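You operate a simulated robot arm through the tools that you are given. There is no shell and no other tool. Be economical: measure what you need, move in short steps, check, and stop when the job is done.

The job below is to be done with a simulated two-armed robot. You get a single attempt, and the scene is never put back.

Task
Swap the red head's brass tip for the steel one; paste the boss between.
Fine: brass tip in its stand, blue dabber back; the steel tip ends finger-tight. A coat counts when it lies all over at full strength: go over it till it gets no stronger.

Only the result counts: the job must be done as asked and must still hold three seconds after the hand-in. Knocking over, shifting, dropping, spilling or breaking anything else fails it.

Robot
Two 7-joint arms with two-finger parallel grippers on one trunk, on a base that drives. Base frame: it is fixed to the floor where the robot stands at the start and does not move with it; the origin is under the middle of the robot, x ahead of it, y to its left, z up; the surface under the hand at the start is at about z = 820. Units: mm, degrees, N and s.
The left shoulder is at the start at [50, 161, 1148], the right one opposite. With the tool pointing down near the work surface each hand reaches from about 200 to 680 mm from the robot's upright axis, wherever it stands, measured 20 degrees to its own side. Places, roughly: boss of the red torch head [400, 0, 900]; boss of the red torch head hole [400, 0, 900]; silver paste pot [600, -200, 800]; well of the stand of the brass tip [600, 100, 800]. Payload 3.43 kg a hand.
Tool frame (each hand has its own): the origin (TCP) lies between the finger pads and is the grasp point; the fingertips stand 30 mm ahead of it; z points along the fingers, y is the line along which they close. Largest opening 94 mm; finger width 28, thickness 10; the body of the gripper, 50 by 96 mm, starts 55 mm behind the TCP.
Orientation is that of the tool frame in the base frame, as a unit quaternion [x, y, z, w]. With the fingers straight down and closing along the base's y, the tool's x points along the base's -x, its y along +y and its z along -z.

Tools
- The arms move only by the tool servo_tool. It takes "left_increments", "right_increments" or both (then of equal length, played together; a hand with none holds still); each is a list of rows, each a list of 7 numbers: the opening, from 0 (shut) to 1 (fully open), then the shift along the tool's x, y, z in mm, then the turn, a rotation vector about the tool's x, y, z in rad. In form: [[claw, x, y, z, ax, ay, az], ...]. A call has 1 to 10 rows; each row shifts and turns the commanded pose from where the row before left it, along the tool's axes as they then stand. Each row takes 0.2 s and may step no farther than 50 mm and 8.6 degrees from the row before; otherwise, or with a gripper value out of range, the whole call is refused. A pose out of reach is approached as far as the arm can. The call stops where the force on the tool passes 40 N (or 10 N more than at its start, if that is more) or the arm is blocked; 0.2 s more then pass. The fingers move at their own pace (about 45 mm/s each) and stop on an object; they squeeze with about 29 N. The grip force told is the motor's: it shows also when the fingers shut on nothing. Time passes only in rows, and 0.2 s behind the last, so rows that do not move let the fingers close. The reply holds the time, the measured pose of the TCP, the force on the tool along the base axes, the opening and the grip force, in the units named above and with some noise, with the torque about the TCP (base axes, N m) and any sound that the robot's microphone picked up.
- Cameras (640 x 400 px; columns grow to the right, rows downward): "scene" is now at [135.8, -10.9, 1303.7]; the picture's right is [-0.14, -0.99, 0.00], its down [-0.27, 0.04, -0.96] and it looks along [0.95, -0.14, -0.28] (base axes); focal length 214 px, centre (320, 200). "left" rides on the left gripper at [76, -14, -102] in its tool frame; the picture's right is [0.18, 0.98, 0.00], its down [-0.75, 0.14, -0.64] and it looks along [-0.63, 0.12, 0.77] (tool axes); focal length 243 px, centre (320, 200). "right" rides on the right gripper at [76, 14, -102] in its tool frame; the picture's right is [-0.18, 0.98, 0.00], its down [-0.75, -0.14, -0.64] and it looks along [-0.63, -0.12, 0.77] (tool axes); focal length 243 px, centre (320, 200). There is no depth. A picture from a camera that has moved, and an enlarged one, comes with that camera's place and axes in the base frame and with its lens.
- get_image(camera): a new picture of that camera. No time passes.
- raise_lower(by): slides the trunk up (or, below 0, down) by that many mm; the arms and the scene camera ride with it, the base frame stays. It gives what a move gives, with no picture.
- roll_base(legs): drives the robot by 1 to 6 legs, each [ahead, left, turn to the left] in mm, mm and degrees, along the robot's own axes; the way and the turn of a leg run together, so that a leg with both is an arc; at most 1500 mm and 180 degrees a leg. The arms and the cameras ride along, it lands a little off, and it stops where it bumps. It gives what a move gives.
- turn_head(pan, tilt): turns the head with the scene camera to pan (to the left, within 80 degrees either way) and tilt (down, from -29 to 69), counted from straight ahead of the robot. It gives what a move gives.
- enlarge(camera, box): a new picture of the part [left, top, right, bottom] of that camera's present view, enlarged. No time passes.
- hand_in(): hands the job in; it is judged then, once.

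Work in short steps. Places have to be worked out from the pictures, the camera data and where the tool is seen: move nearer, look again, correct. Check each grasp and each placing, and mend what went wrong. You have 120 turns and 92 pictures in all, those below and enlarged ones among them. Open the grippers and draw the arms clear of the work before you hand the job in, unless the task says otherwise; then end with one line.

The tools are called after "Request:" as a command line: name --argument value ..., lists and objects as JSON in quotes. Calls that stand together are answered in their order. servo_tool: Moves the arms, as the interface text tells. Its arguments: {"type":"object","properties":{"left_increments":{"type":"array","items":{"type":"array","items":{"type":"number"}}},"right_increments":{"type":"array","items":{"type":"array","items":{"type":"number"}}}},"required":[]} The other tools are called the same way: raise_lower (by) slides the trunk up or down; roll_base (legs) drives the base; turn_head (pan, tilt) turns the head that bears the scene camera; get_image (camera) takes a picture; enlarge (camera, box) takes an enlarged picture of a part of a camera's view; hand_in () hands the job in.

At the start:

```text
t: 0.0
left_tcp_pos: [259.4, 116.9, 1304.8]
left_ee_rot: [0.0, 1.0, -0.001, 0.0]
left_ft_force: [-0.2, -0.1, -0.2]
left_moment: [0.0, -0.01, 0.02]
left_opening: 93.8
left_finger_force: 0.1
right_tcp_pos: [321.7, -128.8, 1262.2]
right_ee_rot: [0.001, 1.0, 0.001, 0.001]
right_ft_force: [-0.8, -0.5, -0.2]
right_moment: [0.04, 0.04, 0.02]
right_opening: 94.0
right_finger_force: 0.0
trunk travel left (down, up): [-175.0, 92.0]
robot x, y, heading: [-0.8, 3.6, 0.0]
head pan, tilt: [-8.1, 16.0]
```

scene: 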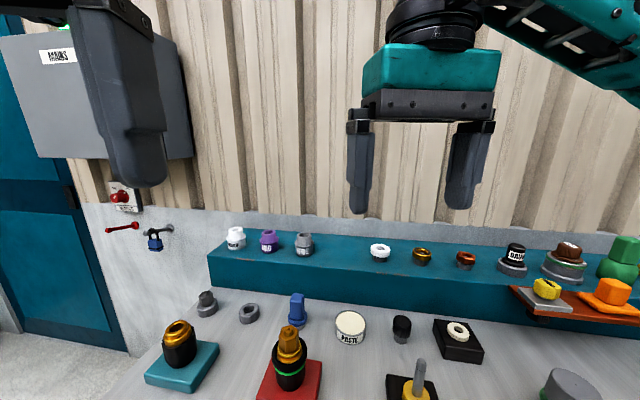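
right: 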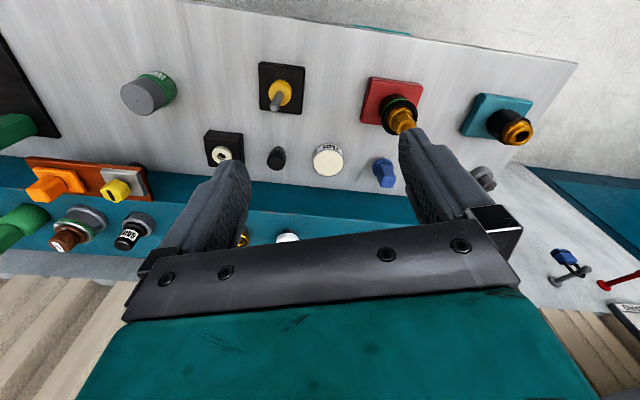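
left: 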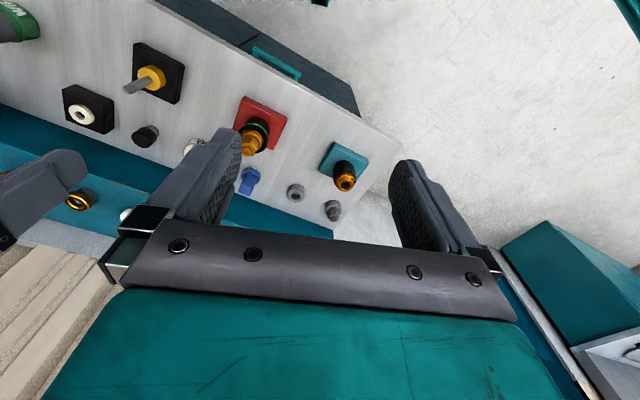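

The scene holds a red torch head with a brass tip, stands, paste and a blue dabber. I tilt the head down to see the bench better.

Request:
turn_head --pan 0 --tilt 45

Request:
get_image --camera "scene"

```text
t: 0.9
left_tcp_pos: [259.1, 116.8, 1305.8]
left_ee_rot: [0.0, 1.0, -0.001, 0.0]
left_ft_force: [-0.3, 0.3, 0.1]
left_moment: [0.02, -0.01, -0.02]
left_opening: 94.0
left_finger_force: 0.0
right_tcp_pos: [320.9, -129.5, 1263.0]
right_ee_rot: [0.001, 1.0, 0.0, 0.0]
right_ft_force: [0.5, -0.5, -0.6]
right_moment: [-0.01, 0.01, 0.04]
right_opening: 94.1
right_finger_force: 0.0
trunk travel left (down, up): [-175.0, 92.0]
robot x, y, heading: [-1.9, -1.1, 0.3]
head pan, tilt: [0.0, 45.0]
```

```text
88 pictures are left
camera scene: at [124.6, 2.2, 1258.5], right [0.0, -1.0, 0.0], down [-0.71, 0.0, -0.71], along [0.71, 0.0, -0.71], focal length 214 px, centre (320, 200)
```

scene: 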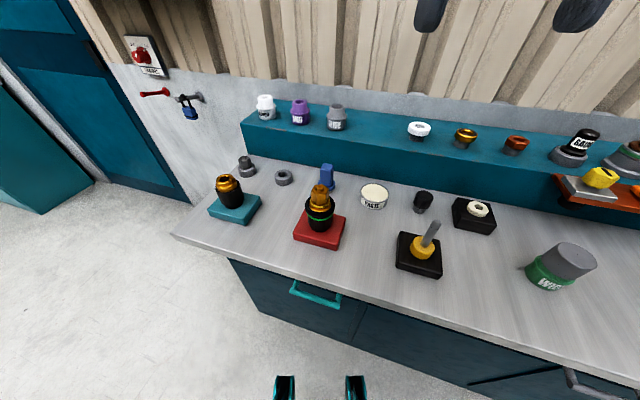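

Now enlarge the working area for details.

Request:
enlarge --camera "scene" --box '[200, 140, 360, 260]'

Request:
enlarge --camera "scene" --box '[340, 160, 520, 290]'

Request:
enlarge --camera "scene" --box '[240, 80, 560, 200]'

```text
3.33 times, centred on (280, 200) of scene
camera zoom: at [124.6, 2.2, 1258.5], right [0.0, -1.0, 0.0], down [-0.71, 0.0, -0.71], along [0.71, 0.0, -0.71], focal length 715 px, centre (453, 200)
```

zoom: 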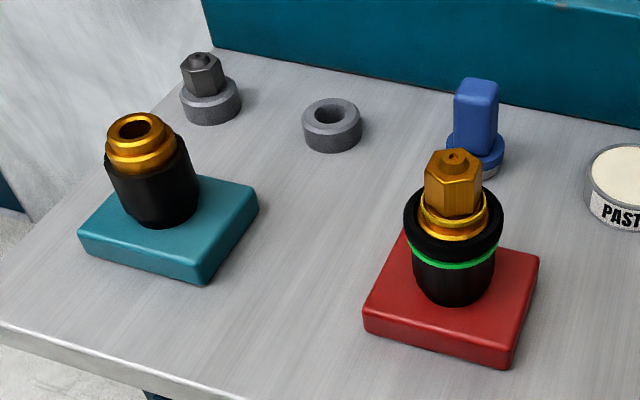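

```text
3.08 times, centred on (430, 225) of scene
camera zoom: at [124.6, 2.2, 1258.5], right [0.0, -1.0, 0.0], down [-0.71, 0.0, -0.71], along [0.71, 0.0, -0.71], focal length 660 px, centre (-18, 123)
```

zoom: 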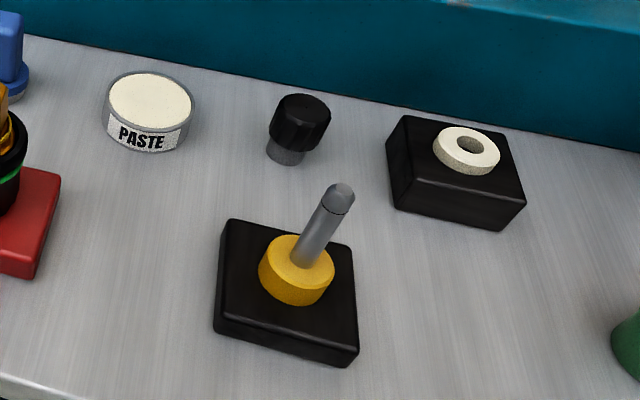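

```text
2.00 times, centred on (400, 140) of scene
camera zoom: at [124.6, 2.2, 1258.5], right [0.0, -1.0, 0.0], down [-0.71, 0.0, -0.71], along [0.71, 0.0, -0.71], focal length 429 px, centre (160, 320)
```

zoom: 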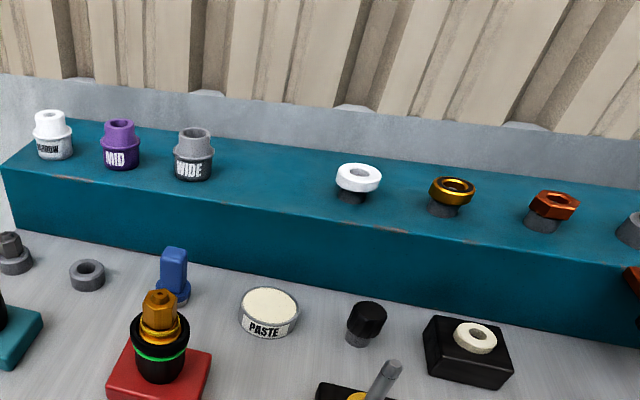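

Steel tip sits in the left grey stand, an empty grey stand beside it, and the blue dabber is in front of the paste. I bring the left hand above the red head for a closer look.

Request:
servo_tool --left_increments '[[1, -20, -14, 30, 0, 0, 0], [1, -20, -14, 30, 0, 0, 0], [1, -20, -14, 30, 0, 0, 0], [1, -20, -14, 30, 0, 0, 0], [1, -20, -14, 30, 0, 0, 0], [1, -20, -14, 30, 0, 0, 0], [1, -20, -14, 30, 0, 0, 0], [1, -20, -14, 30, 0, 0, 0]]'

Request:
get_image --camera "left"

Request:
get_image --camera "scene"

```text
t: 2.7
left_tcp_pos: [420.8, 5.5, 1065.6]
left_ee_rot: [0.001, 1.0, -0.001, 0.0]
left_ft_force: [0.3, 0.2, 0.5]
left_moment: [-0.02, 0.0, 0.0]
left_opening: 94.2
left_finger_force: 0.0
right_tcp_pos: [322.7, -129.3, 1261.5]
right_ee_rot: [0.0, 1.0, 0.001, -0.001]
right_ft_force: [0.6, 1.0, 0.0]
right_moment: [0.0, -0.01, 0.0]
right_opening: 94.0
right_finger_force: 0.1
trunk travel left (down, up): [-175.0, 92.0]
robot x, y, heading: [2.1, -0.3, -0.1]
head pan, tilt: [0.0, 45.0]
```

```text
84 pictures are left
camera left: at [345.3, -8.7, 1168.2], right [-0.18, 0.98, 0.0], down [0.75, 0.14, 0.64], along [0.63, 0.12, -0.77], focal length 243 px, centre (320, 200)
```

left: 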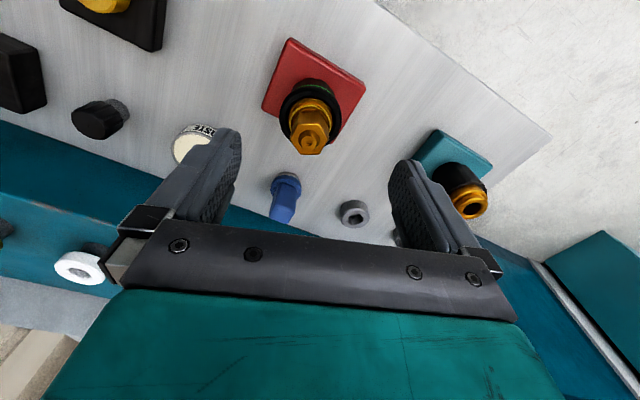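

```text
83 pictures are left
camera scene: at [124.9, 2.1, 1258.4], right [0.0, -1.0, 0.0], down [-0.71, 0.0, -0.71], along [0.71, 0.0, -0.71], focal length 214 px, centre (320, 200)
```

scene: 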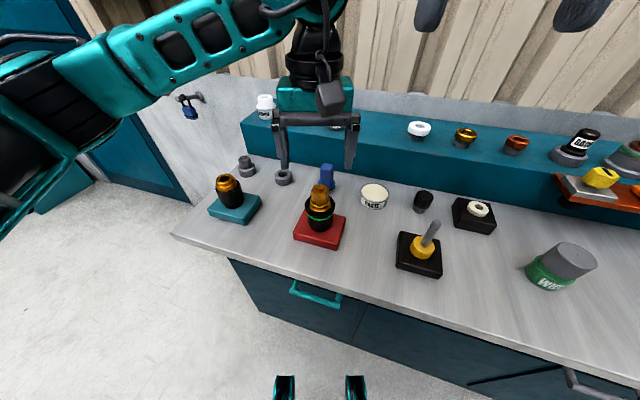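

Triangulated tip top near (439, 1, ~980). I move closer and look enlarged.

Request:
servo_tool --left_increments '[[1, -9, -2, 20, 0, 0, 0], [1, -9, -2, 15, 0, 0, 0], [1, 0, 0, 0, 0, 0, 0]]'

Request:
enlarge --camera "left" --box '[220, 40, 420, 240]'

Request:
enlarge --camera "scene" --box '[270, 130, 370, 260]'

```text
t: 3.5
left_tcp_pos: [438.4, 1.6, 1031.9]
left_ee_rot: [0.0, 1.0, -0.001, 0.0]
left_ft_force: [0.6, 0.0, -0.2]
left_moment: [-0.02, 0.0, 0.0]
left_opening: 94.0
left_finger_force: 0.1
right_tcp_pos: [321.4, -130.6, 1261.5]
right_ee_rot: [0.0, 1.0, 0.001, 0.0]
right_ft_force: [-0.4, 0.1, 0.6]
right_moment: [-0.01, 0.01, -0.03]
right_opening: 93.9
right_finger_force: 0.0
trunk travel left (down, up): [-175.0, 92.0]
robot x, y, heading: [-2.5, -0.4, -0.0]
head pan, tilt: [0.0, 45.0]
```

```text
2.00 times, centred on (320, 140) of left
camera zoom: at [362.1, -12.7, 1133.7], right [-0.18, 0.98, 0.0], down [0.75, 0.14, 0.64], along [0.63, 0.12, -0.77], focal length 485 px, centre (320, 320)
```

zoom: 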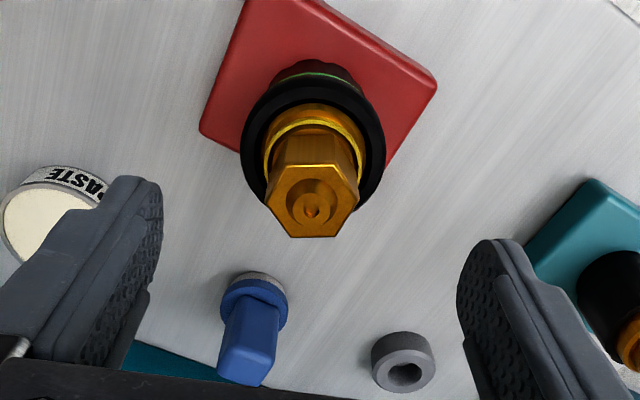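

```text
3.08 times, centred on (320, 195) of scene
camera zoom: at [124.6, 2.2, 1258.5], right [0.0, -1.0, 0.0], down [-0.71, 0.0, -0.71], along [0.71, 0.0, -0.71], focal length 660 px, centre (320, 215)
```

zoom: 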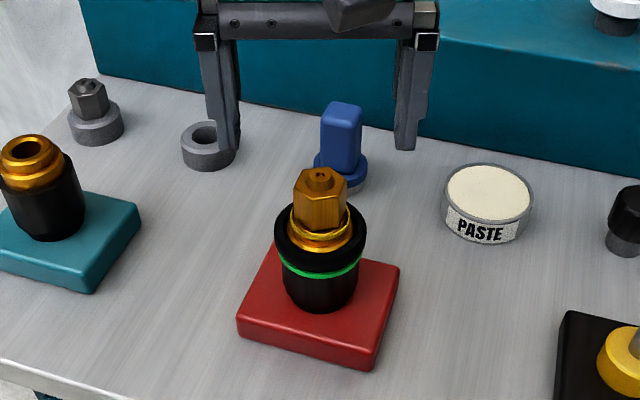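

Tip top at about (442, 1, 973), hex flats' normals about 10/70/130°, so I yaw −20° and descend so that fingertips reach z≈950 beside the hex.

Request:
servo_tool --left_increments '[[1, -4, -1, 10, 0, 0, 0], [1, 0, 0, 0, 0, 0, 0.1163], [1, 0, 0, 0, 0, 0, 0.1163], [1, 0, 0, 0, 0, 0, 0.1163], [1, 0, 0, 10, 0, 0, 0], [1, 0, 0, 0, 0, 0, 0]]'

Request:
enlarge --camera "left" --box '[220, 40, 420, 240]'

Request:
enlarge --camera "scene" --box '[270, 130, 370, 260]'

```text
t: 4.9
left_tcp_pos: [440.3, -1.4, 1013.7]
left_ee_rot: [0.174, 0.985, -0.001, 0.001]
left_ft_force: [0.3, 0.9, 0.2]
left_moment: [0.02, -0.02, 0.06]
left_opening: 93.9
left_finger_force: 0.1
right_tcp_pos: [322.9, -129.5, 1261.4]
right_ee_rot: [0.001, 1.0, 0.001, 0.0]
right_ft_force: [0.3, 0.0, -0.1]
right_moment: [-0.03, -0.02, 0.0]
right_opening: 94.2
right_finger_force: 0.0
trunk travel left (down, up): [-175.0, 92.0]
robot x, y, heading: [4.1, 0.6, -0.0]
head pan, tilt: [0.0, 45.0]
```

```text
2.00 times, centred on (320, 140) of left
camera zoom: at [363.5, 11.3, 1115.2], right [0.16, 0.99, 0.0], down [0.76, -0.12, 0.64], along [0.63, -0.11, -0.77], focal length 485 px, centre (320, 320)
```

zoom: 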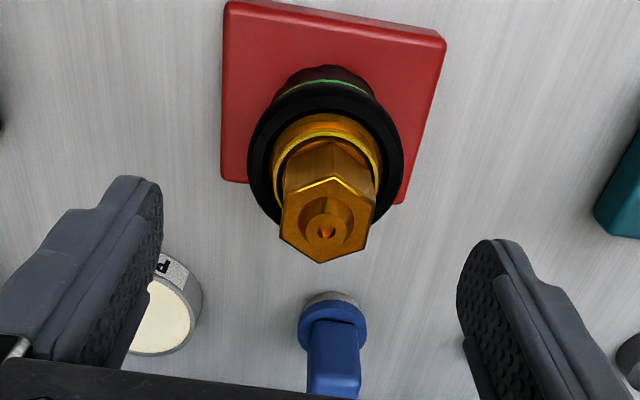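

```text
3.08 times, centred on (320, 195) of scene
camera zoom: at [124.6, 2.2, 1258.5], right [0.0, -1.0, 0.0], down [-0.71, 0.0, -0.71], along [0.71, 0.0, -0.71], focal length 660 px, centre (320, 215)
```

zoom: 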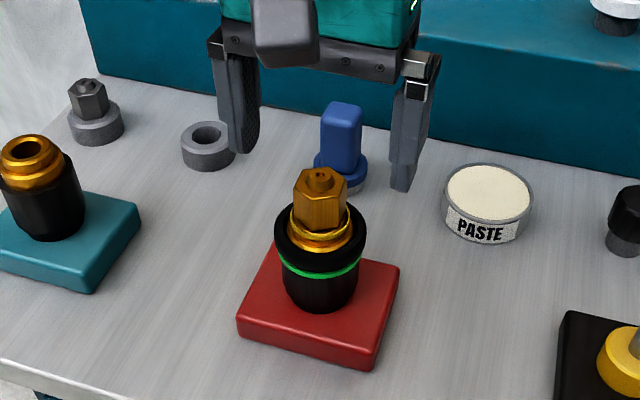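

Aligned well; tip axis ≈ (441, 0), top z≈974. Descend to TCP z≈980 and close.

Request:
servo_tool --left_increments '[[1, 0, 1, 17, 0, 0, 0], [1, 0, 0, 17, 0, 0, 0], [0, 0, 0, 0, 0, 0, 0], [0, 0, 0, 0, 0, 0, 0], [0, 0, 0, 0, 0, 0, 0], [0, 0, 0, 0, 0, 0, 0], [0, 0, 0, 0, 0, 0, 0]]'

Request:
enlarge --camera "scene" --box '[270, 130, 370, 260]'

Request:
enlarge --camera "left" --box '[220, 40, 420, 240]'

```text
t: 6.5
left_tcp_pos: [442.5, 0.9, 977.5]
left_ee_rot: [0.173, 0.985, -0.001, 0.001]
left_ft_force: [1.7, 2.5, 0.3]
left_moment: [0.14, -0.03, 0.18]
left_opening: 31.4
left_finger_force: 29.0
right_tcp_pos: [320.5, -129.2, 1261.6]
right_ee_rot: [0.0, 1.0, 0.0, 0.0]
right_ft_force: [0.2, 0.8, -0.1]
right_moment: [-0.04, 0.0, 0.01]
right_opening: 94.1
right_finger_force: 0.1
trunk travel left (down, up): [-175.0, 92.0]
robot x, y, heading: [1.1, -3.7, -0.3]
head pan, tilt: [0.0, 45.0]
```

```text
3.08 times, centred on (320, 195) of scene
camera zoom: at [124.8, 2.6, 1258.4], right [0.0, -1.0, 0.0], down [-0.71, 0.0, -0.71], along [0.71, 0.0, -0.71], focal length 660 px, centre (320, 215)
```

zoom: 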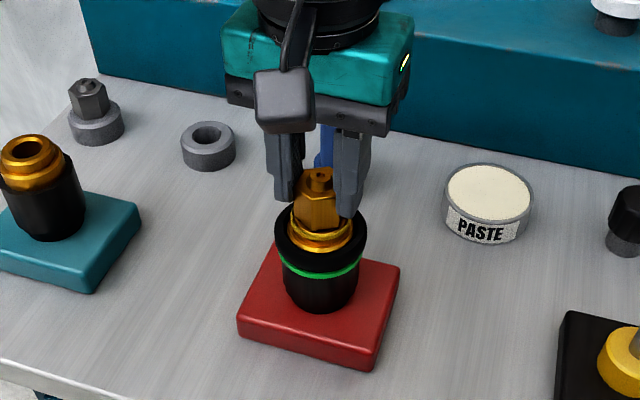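

```text
2.00 times, centred on (320, 140) of left
camera zoom: at [366.2, 13.3, 1079.6], right [0.16, 0.99, 0.0], down [0.76, -0.12, 0.64], along [0.63, -0.11, -0.77], focal length 485 px, centre (320, 320)
```

zoom: 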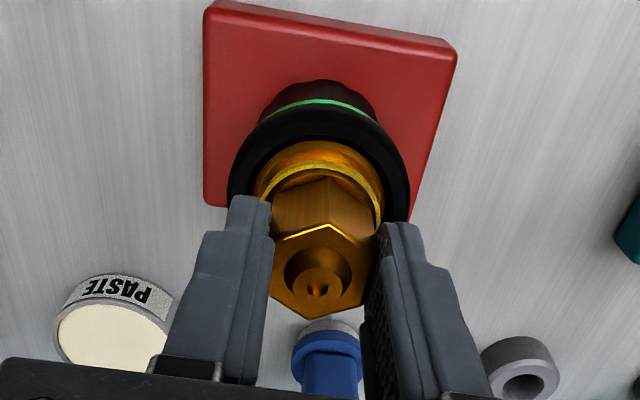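

Grasped (31 mm across). I turn one small step counter-clockwise (seen from above) to test torque.

Request:
servo_tool --left_increments '[[0, 0, 0, 0, 0, 0, -0.1], [0, 0, 0, 0, 0, 0, -0.1]]'

Request:
enlarge --camera "scene" --box '[270, 130, 370, 260]'

```text
t: 7.1
left_tcp_pos: [441.6, -0.6, 978.1]
left_ee_rot: [0.073, 0.997, -0.001, 0.0]
left_ft_force: [2.3, 4.7, 3.0]
left_moment: [0.23, -0.14, 0.0]
left_opening: 31.2
left_finger_force: 29.3
right_tcp_pos: [322.0, -128.4, 1262.7]
right_ee_rot: [0.0, 1.0, 0.001, -0.001]
right_ft_force: [0.6, 0.7, -0.3]
right_moment: [0.02, 0.01, 0.03]
right_opening: 94.1
right_finger_force: 0.0
trunk travel left (down, up): [-175.0, 92.0]
robot x, y, heading: [-2.0, -0.2, 0.0]
head pan, tilt: [0.0, 45.0]
```

```text
3.08 times, centred on (320, 195) of scene
camera zoom: at [124.8, 2.7, 1258.5], right [0.0, -1.0, 0.0], down [-0.71, 0.0, -0.71], along [0.71, 0.0, -0.71], focal length 660 px, centre (320, 215)
```

zoom: 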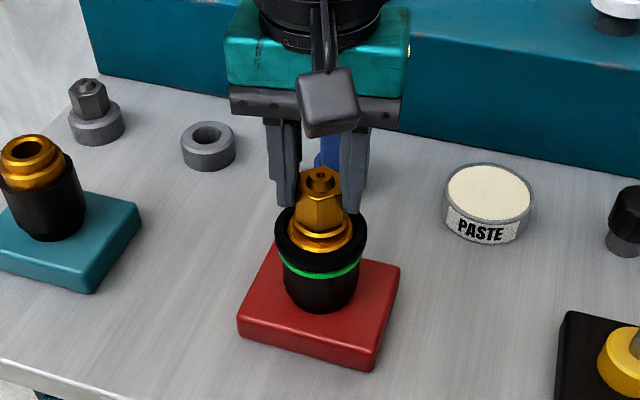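

It turns freely and the head stays put. Continue unscrewing.

Request:
servo_tool --left_increments '[[0, 0, 0, 0, 0, 0, -0.14], [0, 0, 0, 0, 0, 0, -0.14], [0, 0, 0, 0, 0, 0, -0.14], [0, 0, 0, 0, 0, 0, -0.14], [0, 0, 0, 0, 0, 0, -0.14], [0, 0, 0, 0, 0, 0, -0.14], [0, 0, 0, 0, 0, 0, -0.14], [0, 0, 0, 0, 0, 0, -0.14]]'

```text
t: 8.9
left_tcp_pos: [443.6, -2.2, 977.9]
left_ee_rot: [-0.467, 0.884, -0.004, 0.001]
left_ft_force: [20.0, -17.3, 8.6]
left_moment: [0.13, -0.68, -0.1]
left_opening: 31.4
left_finger_force: 29.1
right_tcp_pos: [322.4, -131.2, 1262.4]
right_ee_rot: [0.001, 1.0, 0.001, 0.0]
right_ft_force: [-0.1, -0.1, 0.3]
right_moment: [0.02, 0.02, 0.01]
right_opening: 94.1
right_finger_force: 0.0
trunk travel left (down, up): [-175.0, 92.0]
robot x, y, heading: [-1.7, -0.8, 0.2]
head pan, tilt: [0.0, 45.0]
```

Lateral force built up, so the TCP is a bit off-axis. I look at it.

Request:
enlarge --camera "scene" --box '[270, 130, 370, 260]'

Request:
enlarge --camera "left" --box '[220, 40, 420, 240]'

```text
3.08 times, centred on (320, 195) of scene
camera zoom: at [126.1, 0.2, 1258.4], right [0.0, -1.0, 0.0], down [-0.71, 0.0, -0.71], along [0.71, 0.0, -0.71], focal length 660 px, centre (320, 215)
```

zoom: 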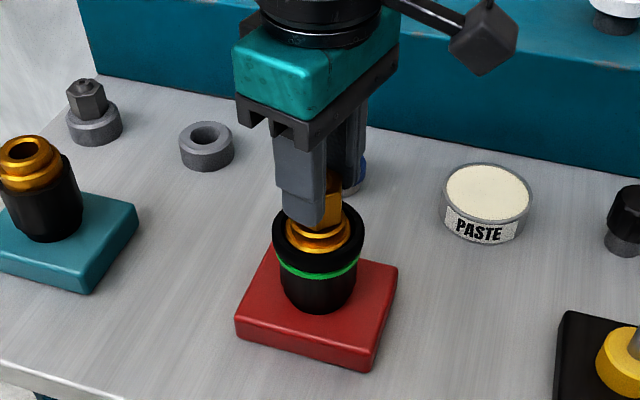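

```text
2.00 times, centred on (320, 140) of left
camera zoom: at [412.2, -73.7, 1080.8], right [-0.92, 0.4, -0.01], down [0.3, 0.71, 0.64], along [0.26, 0.58, -0.77], focal length 485 px, centre (320, 320)
```

zoom: 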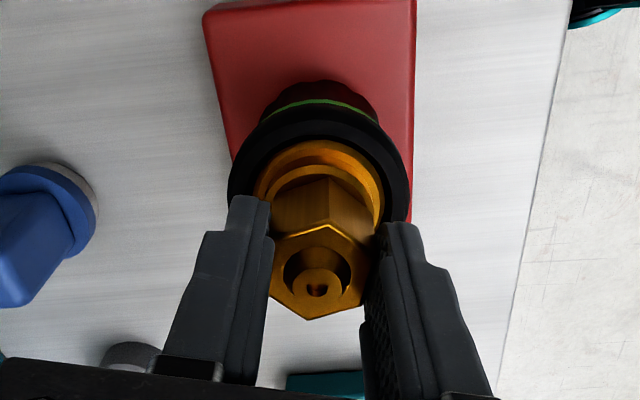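

I release, let it relax, and index back 120° for another grip.

Request:
servo_tool --left_increments '[[1, 0, 0, 0, 0, 0, 0], [1, 0, 0, 0, 0, 0, 0], [1, 0, 0, 0, 0, 0, 0], [1, 0, 0, 0, 0, 0, 0.1496], [1, 0, 0, 0, 0, 0, 0.1496], [1, 0, 0, 0, 0, 0, 0.1496], [1, 0, 0, 0, 0, 0, 0.1496], [1, 0, 0, 0, 0, 0, 0.1496], [1, 0, 0, 0, 0, 0, 0.1496], [1, 0, 0, 0, 0, 0, 0.1496]]'

Request:
servo_tool --left_increments '[[1, 0, 0, 0, 0, 0, 0.1496], [1, 0, 0, 0, 0, 0, 0.1496], [1, 0, 0, 0, 0, 0, 0.1496], [1, 0, 0, 0, 0, 0, 0.1496], [1, 0, 0, 0, 0, 0, 0.1496], [1, 0, 0, 0, 0, 0, 0.1496], [1, 0, 0, 0, 0, 0, 0.1496], [1, 0, 0, 0, 0, 0, 0]]'

Request:
enlarge --camera "left" --box '[220, 40, 420, 240]'

```text
t: 11.1
left_tcp_pos: [440.3, -0.8, 978.3]
left_ee_rot: [0.04, 0.999, -0.002, 0.001]
left_ft_force: [0.5, 0.1, 0.8]
left_moment: [-0.01, -0.01, 0.02]
left_opening: 93.8
left_finger_force: 0.1
right_tcp_pos: [321.8, -129.5, 1262.0]
right_ee_rot: [0.001, 1.0, 0.001, 0.0]
right_ft_force: [-0.3, -0.4, 0.4]
right_moment: [0.01, 0.02, -0.02]
right_opening: 93.8
right_finger_force: 0.1
trunk travel left (down, up): [-175.0, 92.0]
robot x, y, heading: [1.3, 2.8, 0.0]
head pan, tilt: [0.0, 45.0]
```

```text
t: 12.9
left_tcp_pos: [440.4, 0.2, 976.7]
left_ee_rot: [0.534, 0.846, -0.001, 0.001]
left_ft_force: [-0.2, -0.2, -0.3]
left_moment: [0.01, 0.01, -0.01]
left_opening: 94.1
left_finger_force: 0.0
right_tcp_pos: [320.6, -129.3, 1262.3]
right_ee_rot: [0.001, 1.0, 0.0, 0.0]
right_ft_force: [-0.1, -0.6, 0.2]
right_moment: [-0.02, 0.01, -0.02]
right_opening: 94.0
right_finger_force: 0.1
trunk travel left (down, up): [-175.0, 92.0]
robot x, y, heading: [-0.4, -2.7, 0.0]
head pan, tilt: [0.0, 45.0]
```

```text
2.00 times, centred on (320, 140) of left
camera zoom: at [395.5, 61.8, 1079.3], right [0.81, 0.59, 0.0], down [0.45, -0.62, 0.64], along [0.38, -0.52, -0.77], focal length 485 px, centre (320, 320)
```

zoom: 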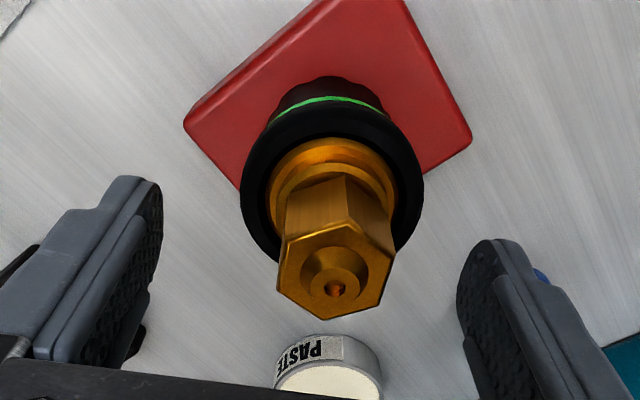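

Hex stays aligned, but the tip axis lies ~4.5 mm to +tool-y: axis ≈ (445, 0). I shift and grip again, then turn.

Request:
servo_tool --left_increments '[[1, -2, 4.2, 0, 0, 0, 0], [0, 0, 0, 0, 0, 0, 0], [0, 0, 0, 0, 0, 0, 0], [0, 0, 0, 0, 0, 0, 0], [0, 0, 0, 0, 0, 0, 0], [0, 0, 0, 0, 0, 0, 0], [0, 0, 0, 0, 0, 0, -0.14], [0, 0, 0, 0, 0, 0, -0.14]]'

Request:
servo_tool --left_increments '[[0, 0, 0, 0, 0, 0, -0.14], [0, 0, 0, 0, 0, 0, -0.14], [0, 0, 0, 0, 0, 0, -0.14], [0, 0, 0, 0, 0, 0, -0.14], [0, 0, 0, 0, 0, 0, -0.14]]'

```text
t: 14.7
left_tcp_pos: [445.3, 1.0, 977.2]
left_ee_rot: [0.409, 0.913, -0.001, 0.001]
left_ft_force: [-2.1, -0.3, -0.3]
left_moment: [-0.03, -0.25, -0.03]
left_opening: 31.4
left_finger_force: 29.2
right_tcp_pos: [321.5, -128.9, 1261.8]
right_ee_rot: [0.002, 1.0, 0.0, 0.0]
right_ft_force: [-0.2, -0.1, -1.1]
right_moment: [0.01, 0.0, -0.01]
right_opening: 94.0
right_finger_force: 0.1
trunk travel left (down, up): [-175.0, 92.0]
robot x, y, heading: [-0.5, 2.4, -0.0]
head pan, tilt: [0.0, 45.0]
```

```text
t: 15.9
left_tcp_pos: [445.8, 0.5, 977.8]
left_ee_rot: [0.071, 0.997, -0.002, 0.001]
left_ft_force: [-1.9, 1.2, 2.3]
left_moment: [0.23, -0.09, -0.04]
left_opening: 31.7
left_finger_force: 29.2
right_tcp_pos: [322.8, -129.6, 1263.0]
right_ee_rot: [0.0, 1.0, 0.001, 0.001]
right_ft_force: [-0.8, 0.4, 0.9]
right_moment: [0.0, 0.0, -0.01]
right_opening: 93.9
right_finger_force: 0.1
trunk travel left (down, up): [-175.0, 92.0]
robot x, y, heading: [0.8, -0.5, 0.2]
head pan, tilt: [0.0, 45.0]
```

Forces are low now. Continue turning with a tiny lift.

Request:
servo_tool --left_increments '[[0, 0, 0, -0.1, 0, 0, -0.14], [0, 0, 0, -0.1, 0, 0, -0.14], [0, 0, 0, -0.1, 0, 0, -0.14], [0, 0, 0, -0.1, 0, 0, -0.14], [0, 0, 0, -0.1, 0, 0, -0.14], [0, 0, 0, -0.1, 0, 0, -0.14], [0, 0, 0, -0.1, 0, 0, -0.14], [0, 0, 0, -0.1, 0, 0, -0.14]]'

Request:
enlarge --camera "scene" --box '[270, 130, 370, 260]'

```text
t: 17.7
left_tcp_pos: [445.3, 0.1, 979.1]
left_ee_rot: [-0.47, 0.883, -0.001, 0.0]
left_ft_force: [-1.9, 3.2, 3.2]
left_moment: [0.77, -0.42, -0.02]
left_opening: 31.3
left_finger_force: 28.8
right_tcp_pos: [321.2, -129.4, 1262.6]
right_ee_rot: [0.001, 1.0, 0.001, 0.001]
right_ft_force: [0.4, -0.6, -0.2]
right_moment: [-0.01, -0.04, 0.03]
right_opening: 93.9
right_finger_force: 0.0
trunk travel left (down, up): [-175.0, 92.0]
robot x, y, heading: [0.8, -3.0, -0.1]
head pan, tilt: [0.0, 45.0]
```

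```text
3.08 times, centred on (320, 195) of scene
camera zoom: at [124.1, 2.3, 1258.5], right [0.0, -1.0, 0.0], down [-0.71, 0.0, -0.71], along [0.71, 0.0, -0.71], focal length 660 px, centre (320, 215)
```

zoom: 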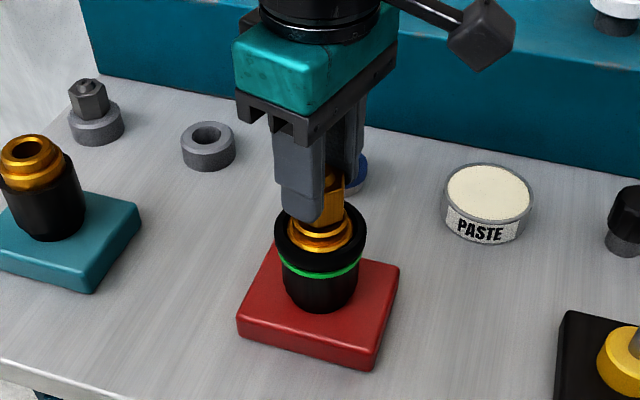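

Turned ~195° so far. I continue past this yaw to use more wrist range.

Request:
servo_tool --left_increments '[[0, 0, 0, -0.1, 0, 0, -0.14], [0, 0, 0, -0.1, 0, 0, -0.14], [0, 0, 0, -0.1, 0, 0, -0.14], [0, 0, 0, -0.1, 0, 0, -0.14], [0, 0, 0, -0.1, 0, 0, -0.14], [0, 0, 0, -0.1, 0, 0, -0.14], [0, 0, 0, -0.1, 0, 0, -0.14], [0, 0, 0, -0.1, 0, 0, -0.14]]'

```text
t: 19.5
left_tcp_pos: [445.8, -0.2, 981.4]
left_ee_rot: [0.867, -0.498, 0.002, 0.0]
left_ft_force: [5.1, 5.2, 11.9]
left_moment: [0.37, -0.1, -0.02]
left_opening: 31.2
left_finger_force: 28.9
right_tcp_pos: [321.0, -128.2, 1262.2]
right_ee_rot: [0.0, 1.0, 0.0, 0.001]
right_ft_force: [0.3, -0.1, -0.3]
right_moment: [-0.01, 0.0, 0.0]
right_opening: 94.1
right_finger_force: 0.1
trunk travel left (down, up): [-175.0, 92.0]
robot x, y, heading: [0.4, 0.5, 0.4]
head pan, tilt: [0.0, 45.0]
```

The tip pushes up with 12 N, so it's rising faster than I lift. I lift 2 mm and continue turning with 0.15 per row.

Request:
servo_tool --left_increments '[[0, 0, 0, -1, 0, 0, 0], [0, 0, 0, -1, 0, 0, 0]]'

Request:
enlarge --camera "scene" --box '[270, 130, 370, 260]'

```text
t: 20.1
left_tcp_pos: [444.7, -0.3, 979.8]
left_ee_rot: [0.867, -0.499, 0.001, 0.002]
left_ft_force: [5.4, 2.1, 2.6]
left_moment: [-0.04, -0.48, -0.02]
left_opening: 31.2
left_finger_force: 29.0
right_tcp_pos: [322.1, -129.4, 1261.1]
right_ee_rot: [0.001, 1.0, 0.001, 0.0]
right_ft_force: [-1.2, 1.1, 0.7]
right_moment: [-0.01, 0.02, 0.03]
right_opening: 94.1
right_finger_force: 0.1
trunk travel left (down, up): [-175.0, 92.0]
robot x, y, heading: [-0.7, 1.5, 0.2]
head pan, tilt: [0.0, 45.0]
```

```text
3.08 times, centred on (320, 195) of scene
camera zoom: at [125.0, 2.4, 1258.3], right [0.0, -1.0, 0.0], down [-0.71, 0.0, -0.71], along [0.71, 0.0, -0.71], focal length 660 px, centre (320, 215)
```

zoom: 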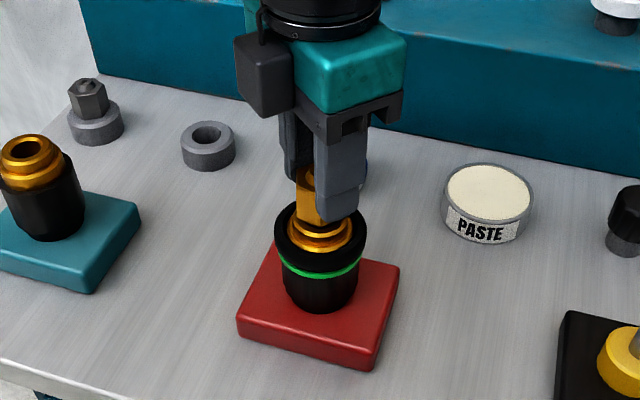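

I release and index back 180°.

Request:
servo_tool --left_increments '[[1, 0, 0, 0, 0, 0, 0], [1, 0, 0, 0, 0, 0, 0], [1, 0, 0, 0, 0, 0, 0], [1, 0, 0, 0, 0, 0, 0.1496], [1, 0, 0, 0, 0, 0, 0.1496], [1, 0, 0, 0, 0, 0, 0.1496], [1, 0, 0, 0, 0, 0, 0.1496], [1, 0, 0, 0, 0, 0, 0.1496], [1, 0, 0, 0, 0, 0, 0.1496], [1, 0, 0, 0, 0, 0, 0.1496]]'

Request:
servo_tool --left_increments '[[1, 0, 0, 0, 0, 0, 0.1496], [1, 0, 0, 0, 0, 0, 0.1496], [1, 0, 0, 0, 0, 0, 0.1496], [1, 0, 0, 0, 0, 0, 0.1496], [1, 0, 0, 0, 0, 0, 0.1496], [1, 0, 0, 0, 0, 0, 0.1496], [1, 0, 0, 0, 0, 0, 0.1496]]'

Request:
servo_tool --left_increments '[[1, 0, 0, 0, 0, 0, 0.1496], [1, 0, 0, 0, 0, 0, 0.1496], [1, 0, 0, 0, 0, 0, 0.1496], [1, 0, 0, 0, 0, 0, 0.1496], [1, 0, 0, 0, 0, 0, 0.1496], [1, 0, 0, 0, 0, 0, 0.1496], [1, 0, 0, 0, 0, 0, 0.1496], [1, 0, 0, 0, 0, 0, 0]]'

Request:
enlarge --camera "left" --box '[220, 40, 420, 240]'

```text
t: 22.3
left_tcp_pos: [445.7, 0.1, 979.9]
left_ee_rot: [-0.5, 0.866, -0.001, 0.0]
left_ft_force: [-0.5, 0.1, -0.2]
left_moment: [0.02, -0.06, -0.02]
left_opening: 94.3
left_finger_force: 0.1
right_tcp_pos: [322.5, -128.6, 1262.0]
right_ee_rot: [0.001, 1.0, 0.001, 0.0]
right_ft_force: [0.4, 0.0, 0.1]
right_moment: [0.0, 0.03, 0.02]
right_opening: 94.2
right_finger_force: 0.1
trunk travel left (down, up): [-175.0, 92.0]
robot x, y, heading: [0.4, 2.0, 0.3]
head pan, tilt: [0.0, 45.0]
```

```text
t: 23.9
left_tcp_pos: [446.0, 0.2, 981.6]
left_ee_rot: [0.0, 1.0, -0.001, 0.0]
left_ft_force: [-0.6, -0.5, -0.5]
left_moment: [0.01, -0.02, 0.01]
left_opening: 94.1
left_finger_force: 0.1
right_tcp_pos: [321.6, -129.5, 1262.6]
right_ee_rot: [0.0, 1.0, 0.001, 0.0]
right_ft_force: [-0.3, 0.7, 0.0]
right_moment: [0.01, 0.01, 0.0]
right_opening: 93.9
right_finger_force: 0.2
trunk travel left (down, up): [-175.0, 92.0]
robot x, y, heading: [-0.1, 1.9, 0.1]
head pan, tilt: [0.0, 45.0]
```

```text
t: 25.7
left_tcp_pos: [445.8, -0.7, 980.0]
left_ee_rot: [0.5, 0.866, 0.0, 0.0]
left_ft_force: [-0.6, 0.9, 0.9]
left_moment: [-0.03, -0.03, -0.01]
left_opening: 93.8
left_finger_force: 0.0
right_tcp_pos: [322.2, -130.2, 1262.2]
right_ee_rot: [0.0, 1.0, 0.001, 0.0]
right_ft_force: [0.1, 0.1, -0.6]
right_moment: [0.0, -0.01, -0.03]
right_opening: 93.9
right_finger_force: 0.0
trunk travel left (down, up): [-175.0, 92.0]
robot x, y, heading: [0.9, -0.2, -0.3]
head pan, tilt: [0.0, 45.0]
```

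```text
2.00 times, centred on (320, 140) of left
camera zoom: at [396.3, 58.5, 1082.6], right [0.76, 0.65, 0.0], down [0.5, -0.58, 0.64], along [0.42, -0.49, -0.77], focal length 485 px, centre (320, 320)
```

zoom: 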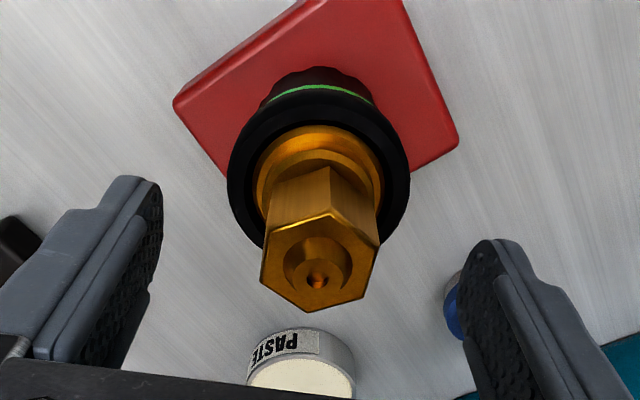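

Centered and aligned. Re-grip and turn another 180° with slightly faster lift.

Request:
servo_tool --left_increments '[[0, 0, 0, 0, 0, 0, 0], [0, 0, 0, 0, 0, 0, 0], [0, 0, 0, 0, 0, 0, 0], [0, 0, 0, 0, 0, 0, 0], [0, 0, 0, 0, 0, 0, 0], [0, 0, 0, -0.15, 0, 0, -0.1496], [0, 0, 0, -0.15, 0, 0, -0.1496], [0, 0, 0, -0.15, 0, 0, -0.1496], [0, 0, 0, -0.15, 0, 0, -0.1496], [0, 0, 0, -0.15, 0, 0, -0.1496]]'

Request:
servo_tool --left_increments '[[0, 0, 0, -0.15, 0, 0, -0.1496], [0, 0, 0, -0.15, 0, 0, -0.1496], [0, 0, 0, -0.15, 0, 0, -0.1496], [0, 0, 0, -0.15, 0, 0, -0.1496], [0, 0, 0, -0.15, 0, 0, -0.1496], [0, 0, 0, -0.15, 0, 0, -0.1496], [0, 0, 0, -0.15, 0, 0, -0.1496], [0, 0, 0, -0.15, 0, 0, -0.1496]]'

Request:
servo_tool --left_increments '[[0, 0, 0, -0.15, 0, 0, -0.1496], [0, 0, 0, -0.15, 0, 0, -0.1496], [0, 0, 0, -0.15, 0, 0, -0.1496], [0, 0, 0, -0.15, 0, 0, -0.1496], [0, 0, 0, -0.15, 0, 0, -0.1496], [0, 0, 0, -0.15, 0, 0, -0.1496], [0, 0, 0, -0.15, 0, 0, -0.1496], [0, 0, 0, -0.15, 0, 0, -0.1496]]'

Request:
enlarge --camera "scene" --box '[270, 130, 370, 260]'

```text
t: 27.9
left_tcp_pos: [447.0, -0.9, 980.4]
left_ee_rot: [0.147, 0.989, -0.001, 0.0]
left_ft_force: [-5.8, 0.0, -6.0]
left_moment: [-0.13, -0.5, 0.03]
left_opening: 31.4
left_finger_force: 29.1
right_tcp_pos: [321.1, -129.5, 1261.6]
right_ee_rot: [0.001, 1.0, 0.001, 0.0]
right_ft_force: [-0.3, -0.1, -0.5]
right_moment: [0.02, 0.01, 0.0]
right_opening: 94.0
right_finger_force: 0.1
trunk travel left (down, up): [-175.0, 92.0]
robot x, y, heading: [3.5, -0.7, -0.1]
head pan, tilt: [0.0, 45.0]
```

```text
t: 29.7
left_tcp_pos: [446.1, -0.8, 982.3]
left_ee_rot: [-0.436, 0.9, -0.001, -0.001]
left_ft_force: [0.0, 0.3, -1.2]
left_moment: [0.0, -0.03, 0.02]
left_opening: 31.3
left_finger_force: 29.2
right_tcp_pos: [320.4, -130.1, 1260.9]
right_ee_rot: [0.001, 1.0, 0.0, 0.0]
right_ft_force: [0.7, 0.0, -0.3]
right_moment: [-0.03, 0.03, 0.0]
right_opening: 94.2
right_finger_force: 0.1
trunk travel left (down, up): [-175.0, 92.0]
robot x, y, heading: [0.4, -0.4, 0.0]
head pan, tilt: [0.0, 45.0]
```

```text
t: 31.5
left_tcp_pos: [444.5, 0.2, 983.5]
left_ee_rot: [0.867, -0.498, 0.001, 0.001]
left_ft_force: [-0.3, -0.8, -1.4]
left_moment: [-0.01, -0.02, 0.02]
left_opening: 31.3
left_finger_force: 29.4
right_tcp_pos: [322.2, -130.5, 1262.0]
right_ee_rot: [0.001, 1.0, 0.001, 0.0]
right_ft_force: [0.5, -0.7, -0.4]
right_moment: [-0.03, -0.01, -0.02]
right_opening: 93.9
right_finger_force: 0.0
trunk travel left (down, up): [-175.0, 92.0]
robot x, y, heading: [0.4, -0.0, 0.1]
head pan, tilt: [0.0, 45.0]
```

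```text
3.08 times, centred on (320, 195) of scene
camera zoom: at [124.7, 2.2, 1258.4], right [0.0, -1.0, 0.0], down [-0.71, 0.0, -0.71], along [0.71, 0.0, -0.71], focal length 660 px, centre (320, 215)
```

zoom: 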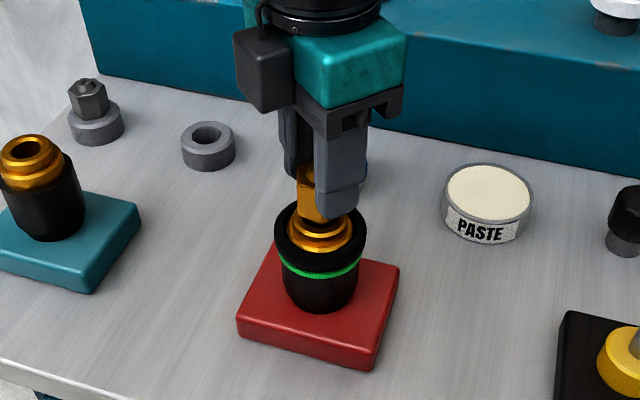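

Forces dropped to just the tip's weight: it is free. Lift straight up gently and check.

Request:
servo_tool --left_increments '[[0, 0, 0, -5, 0, 0, 0], [0, 0, 0, -5, 0, 0, 0], [0, 0, 0, -15, 0, 0, 0], [0, 0, 0, -25, 0, 0, 0], [0, 0, 0, -30, 0, 0, 0]]'

Request:
get_image --camera "scene"

Request:
get_image --camera "left"

```text
t: 32.7
left_tcp_pos: [445.4, 0.0, 1061.2]
left_ee_rot: [0.866, -0.5, 0.001, 0.001]
left_ft_force: [0.9, -0.1, -1.5]
left_moment: [-0.01, -0.01, 0.04]
left_opening: 31.6
left_finger_force: 29.2
right_tcp_pos: [321.0, -129.8, 1261.2]
right_ee_rot: [0.001, 1.0, 0.001, 0.0]
right_ft_force: [-0.6, 0.4, -0.6]
right_moment: [0.0, -0.01, 0.01]
right_opening: 94.0
right_finger_force: 0.1
trunk travel left (down, up): [-175.0, 92.0]
robot x, y, heading: [2.1, -1.0, -0.1]
head pan, tilt: [0.0, 45.0]
```

```text
68 pictures are left
camera scene: at [124.5, 2.1, 1258.4], right [0.0, -1.0, 0.0], down [-0.71, 0.0, -0.71], along [0.71, 0.0, -0.71], focal length 214 px, centre (320, 200)
```

scene: 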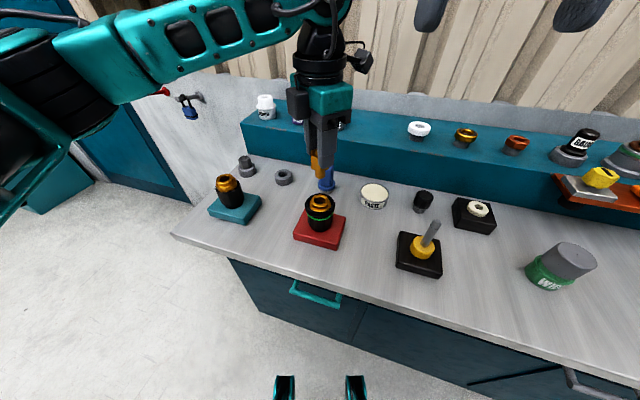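

```text
67 pictures are left
camera left: at [496.7, -58.8, 1164.3], right [-0.76, -0.65, 0.0], down [-0.5, 0.58, 0.64], along [-0.42, 0.49, -0.77], focal length 243 px, centre (320, 200)
```

left: 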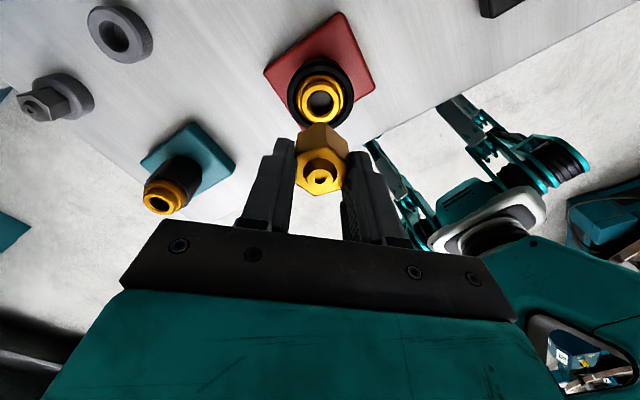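

The tip is out. I carry it toward the empty stand (≈(637,107)) at this height, then turn the wrist back to yaw 0.

Request:
servo_tool --left_increments '[[0, 0.7, -44, 0, 0, 0, 0], [0, 0.7, -44, 0, 0, 0, 0], [0, 0.7, -44, 0, 0, 0, 0], [0, 0.7, -44, 0, 0, 0, 0], [0, 0.7, -44, 0, 0, 0, 0]]'

Request:
servo_tool --left_increments '[[0, 0, 0, 0, 0, 0, 0.1496], [0, 0, 0, 0, 0, 0, 0.1496], [0, 0, 0, 0, 0, 0, 0.1496], [0, 0, 0, 0, 0, 0, 0.1496], [0, 0, 0, 0, 0, 0, 0.1496], [0, 0, 0, 0, 0, 0, 0.1496], [0, 0, 0, 0, 0, 0, 0.1496]]'

Request:
servo_tool --left_increments '[[0, 0, 0, 0, 0, 0, 0.1496], [0, 0, 0, 0, 0, 0, 0.1496], [0, 0, 0, 0, 0, 0, 0.1496], [0, 0, 0, 0, 0, 0, 0.1496], [0, 0, 0, 0, 0, 0, 0.1496], [0, 0, 0, 0, 0, 0, 0.1496], [0, 0, 0, 0, 0, 0, 0.1496], [0, 0, 0, 0, 0, 0, 0]]'

Request:
get_image --camera "left"

Request:
enlarge --camera "scene" --box '[220, 90, 370, 220]'

```text
t: 33.9
left_tcp_pos: [625.5, 101.2, 1065.3]
left_ee_rot: [0.865, -0.501, 0.001, 0.0]
left_ft_force: [-0.3, -0.2, -2.3]
left_moment: [0.02, 0.0, -0.01]
left_opening: 31.4
left_finger_force: 29.2
left hand out of reach, approached as far as the arm can: row 5
right_tcp_pos: [321.3, -129.8, 1262.4]
right_ee_rot: [0.001, 1.0, 0.001, -0.001]
right_ft_force: [-0.2, 0.3, 0.3]
right_moment: [-0.06, 0.01, 0.0]
right_opening: 94.0
right_finger_force: 0.0
trunk travel left (down, up): [-175.0, 92.0]
robot x, y, heading: [-3.1, 0.2, 0.3]
head pan, tilt: [0.0, 45.0]
```

```text
t: 35.5
left_tcp_pos: [625.4, 102.7, 1062.8]
left_ee_rot: [-0.499, 0.866, -0.002, 0.001]
left_ft_force: [-0.6, -0.6, -1.7]
left_moment: [-0.01, 0.07, 0.04]
left_opening: 31.3
left_finger_force: 28.8
right_tcp_pos: [321.8, -130.4, 1261.3]
right_ee_rot: [0.001, 1.0, 0.001, 0.001]
right_ft_force: [-0.4, 0.6, -0.7]
right_moment: [0.0, 0.01, 0.02]
right_opening: 93.9
right_finger_force: 0.1
trunk travel left (down, up): [-175.0, 92.0]
robot x, y, heading: [1.2, -1.2, 0.0]
head pan, tilt: [0.0, 45.0]
```

```text
t: 37.3
left_tcp_pos: [626.5, 101.6, 1062.2]
left_ee_rot: [-0.001, 1.0, -0.001, 0.0]
left_ft_force: [-0.3, 0.2, -1.8]
left_moment: [-0.02, -0.01, -0.02]
left_opening: 31.2
left_finger_force: 29.2
right_tcp_pos: [321.9, -130.2, 1262.0]
right_ee_rot: [0.001, 1.0, 0.001, 0.0]
right_ft_force: [0.8, -0.8, 0.1]
right_moment: [0.02, 0.0, -0.04]
right_opening: 94.1
right_finger_force: 0.0
trunk travel left (down, up): [-175.0, 92.0]
robot x, y, heading: [-1.6, -2.3, 0.1]
head pan, tilt: [0.0, 45.0]
```

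```text
66 pictures are left
camera left: at [549.4, 87.2, 1164.9], right [-0.18, 0.98, 0.0], down [0.75, 0.14, 0.64], along [0.63, 0.12, -0.77], focal length 243 px, centre (320, 200)
```

left: 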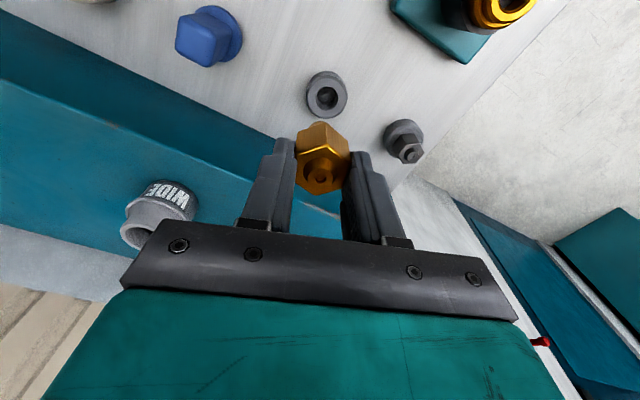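

```text
3.08 times, centred on (295, 155) of scene
camera zoom: at [124.7, 2.2, 1258.4], right [0.0, -1.0, 0.0], down [-0.71, 0.0, -0.71], along [0.71, 0.0, -0.71], focal length 660 px, centre (397, 338)
```

zoom: 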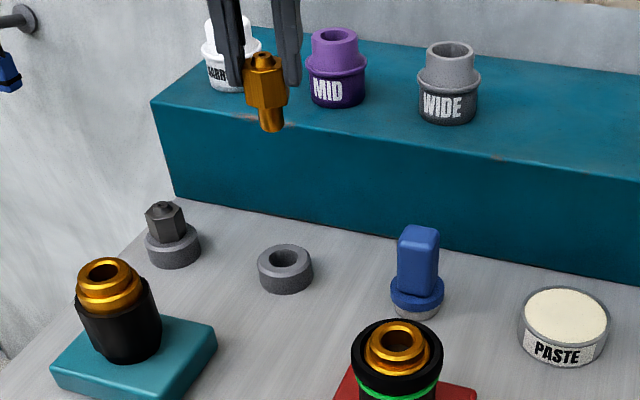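

Stand is at about (640, 111), top z≈856; tip bottom is ~56 mm below TCP. I descend part way and align.

Request:
servo_tool --left_increments '[[0, -3, 3, 30, 0, 0, 0], [0, -3, 3, 30, 0, 0, 0], [0, -3, 3, 30, 0, 0, 0], [0, 0, 0, 0, 0, 0, 0]]'

Request:
enlarge --camera "left" --box '[220, 20, 420, 220]'

Request:
enlarge --camera "scene" --box '[220, 100, 340, 210]'

```text
t: 38.3
left_tcp_pos: [636.2, 111.3, 973.2]
left_ee_rot: [-0.001, 1.0, -0.001, 0.0]
left_ft_force: [0.5, -0.3, -0.8]
left_moment: [0.01, 0.0, 0.0]
left_opening: 31.6
left_finger_force: 29.3
right_tcp_pos: [321.2, -130.4, 1262.7]
right_ee_rot: [0.001, 1.0, 0.001, 0.0]
right_ft_force: [-0.9, 0.1, 0.4]
right_moment: [-0.01, -0.02, 0.0]
right_opening: 94.0
right_finger_force: 0.0
trunk travel left (down, up): [-175.0, 92.0]
robot x, y, heading: [0.2, -1.6, -0.1]
head pan, tilt: [0.0, 45.0]
```

```text
2.00 times, centred on (320, 120) of left
camera zoom: at [559.6, 97.6, 1074.8], right [-0.19, 0.98, 0.0], down [0.75, 0.14, 0.64], along [0.63, 0.12, -0.77], focal length 485 px, centre (320, 360)
```

zoom: 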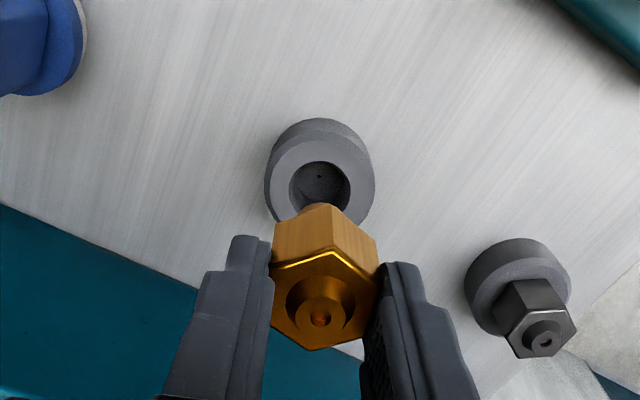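

```text
3.64 times, centred on (280, 155) of scene
camera zoom: at [124.6, 2.2, 1258.5], right [0.0, -1.0, 0.0], down [-0.71, 0.0, -0.71], along [0.71, 0.0, -0.71], focal length 780 px, centre (466, 364)
```

zoom: 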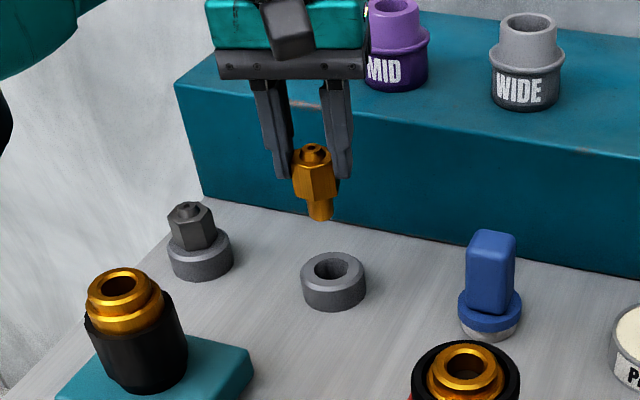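

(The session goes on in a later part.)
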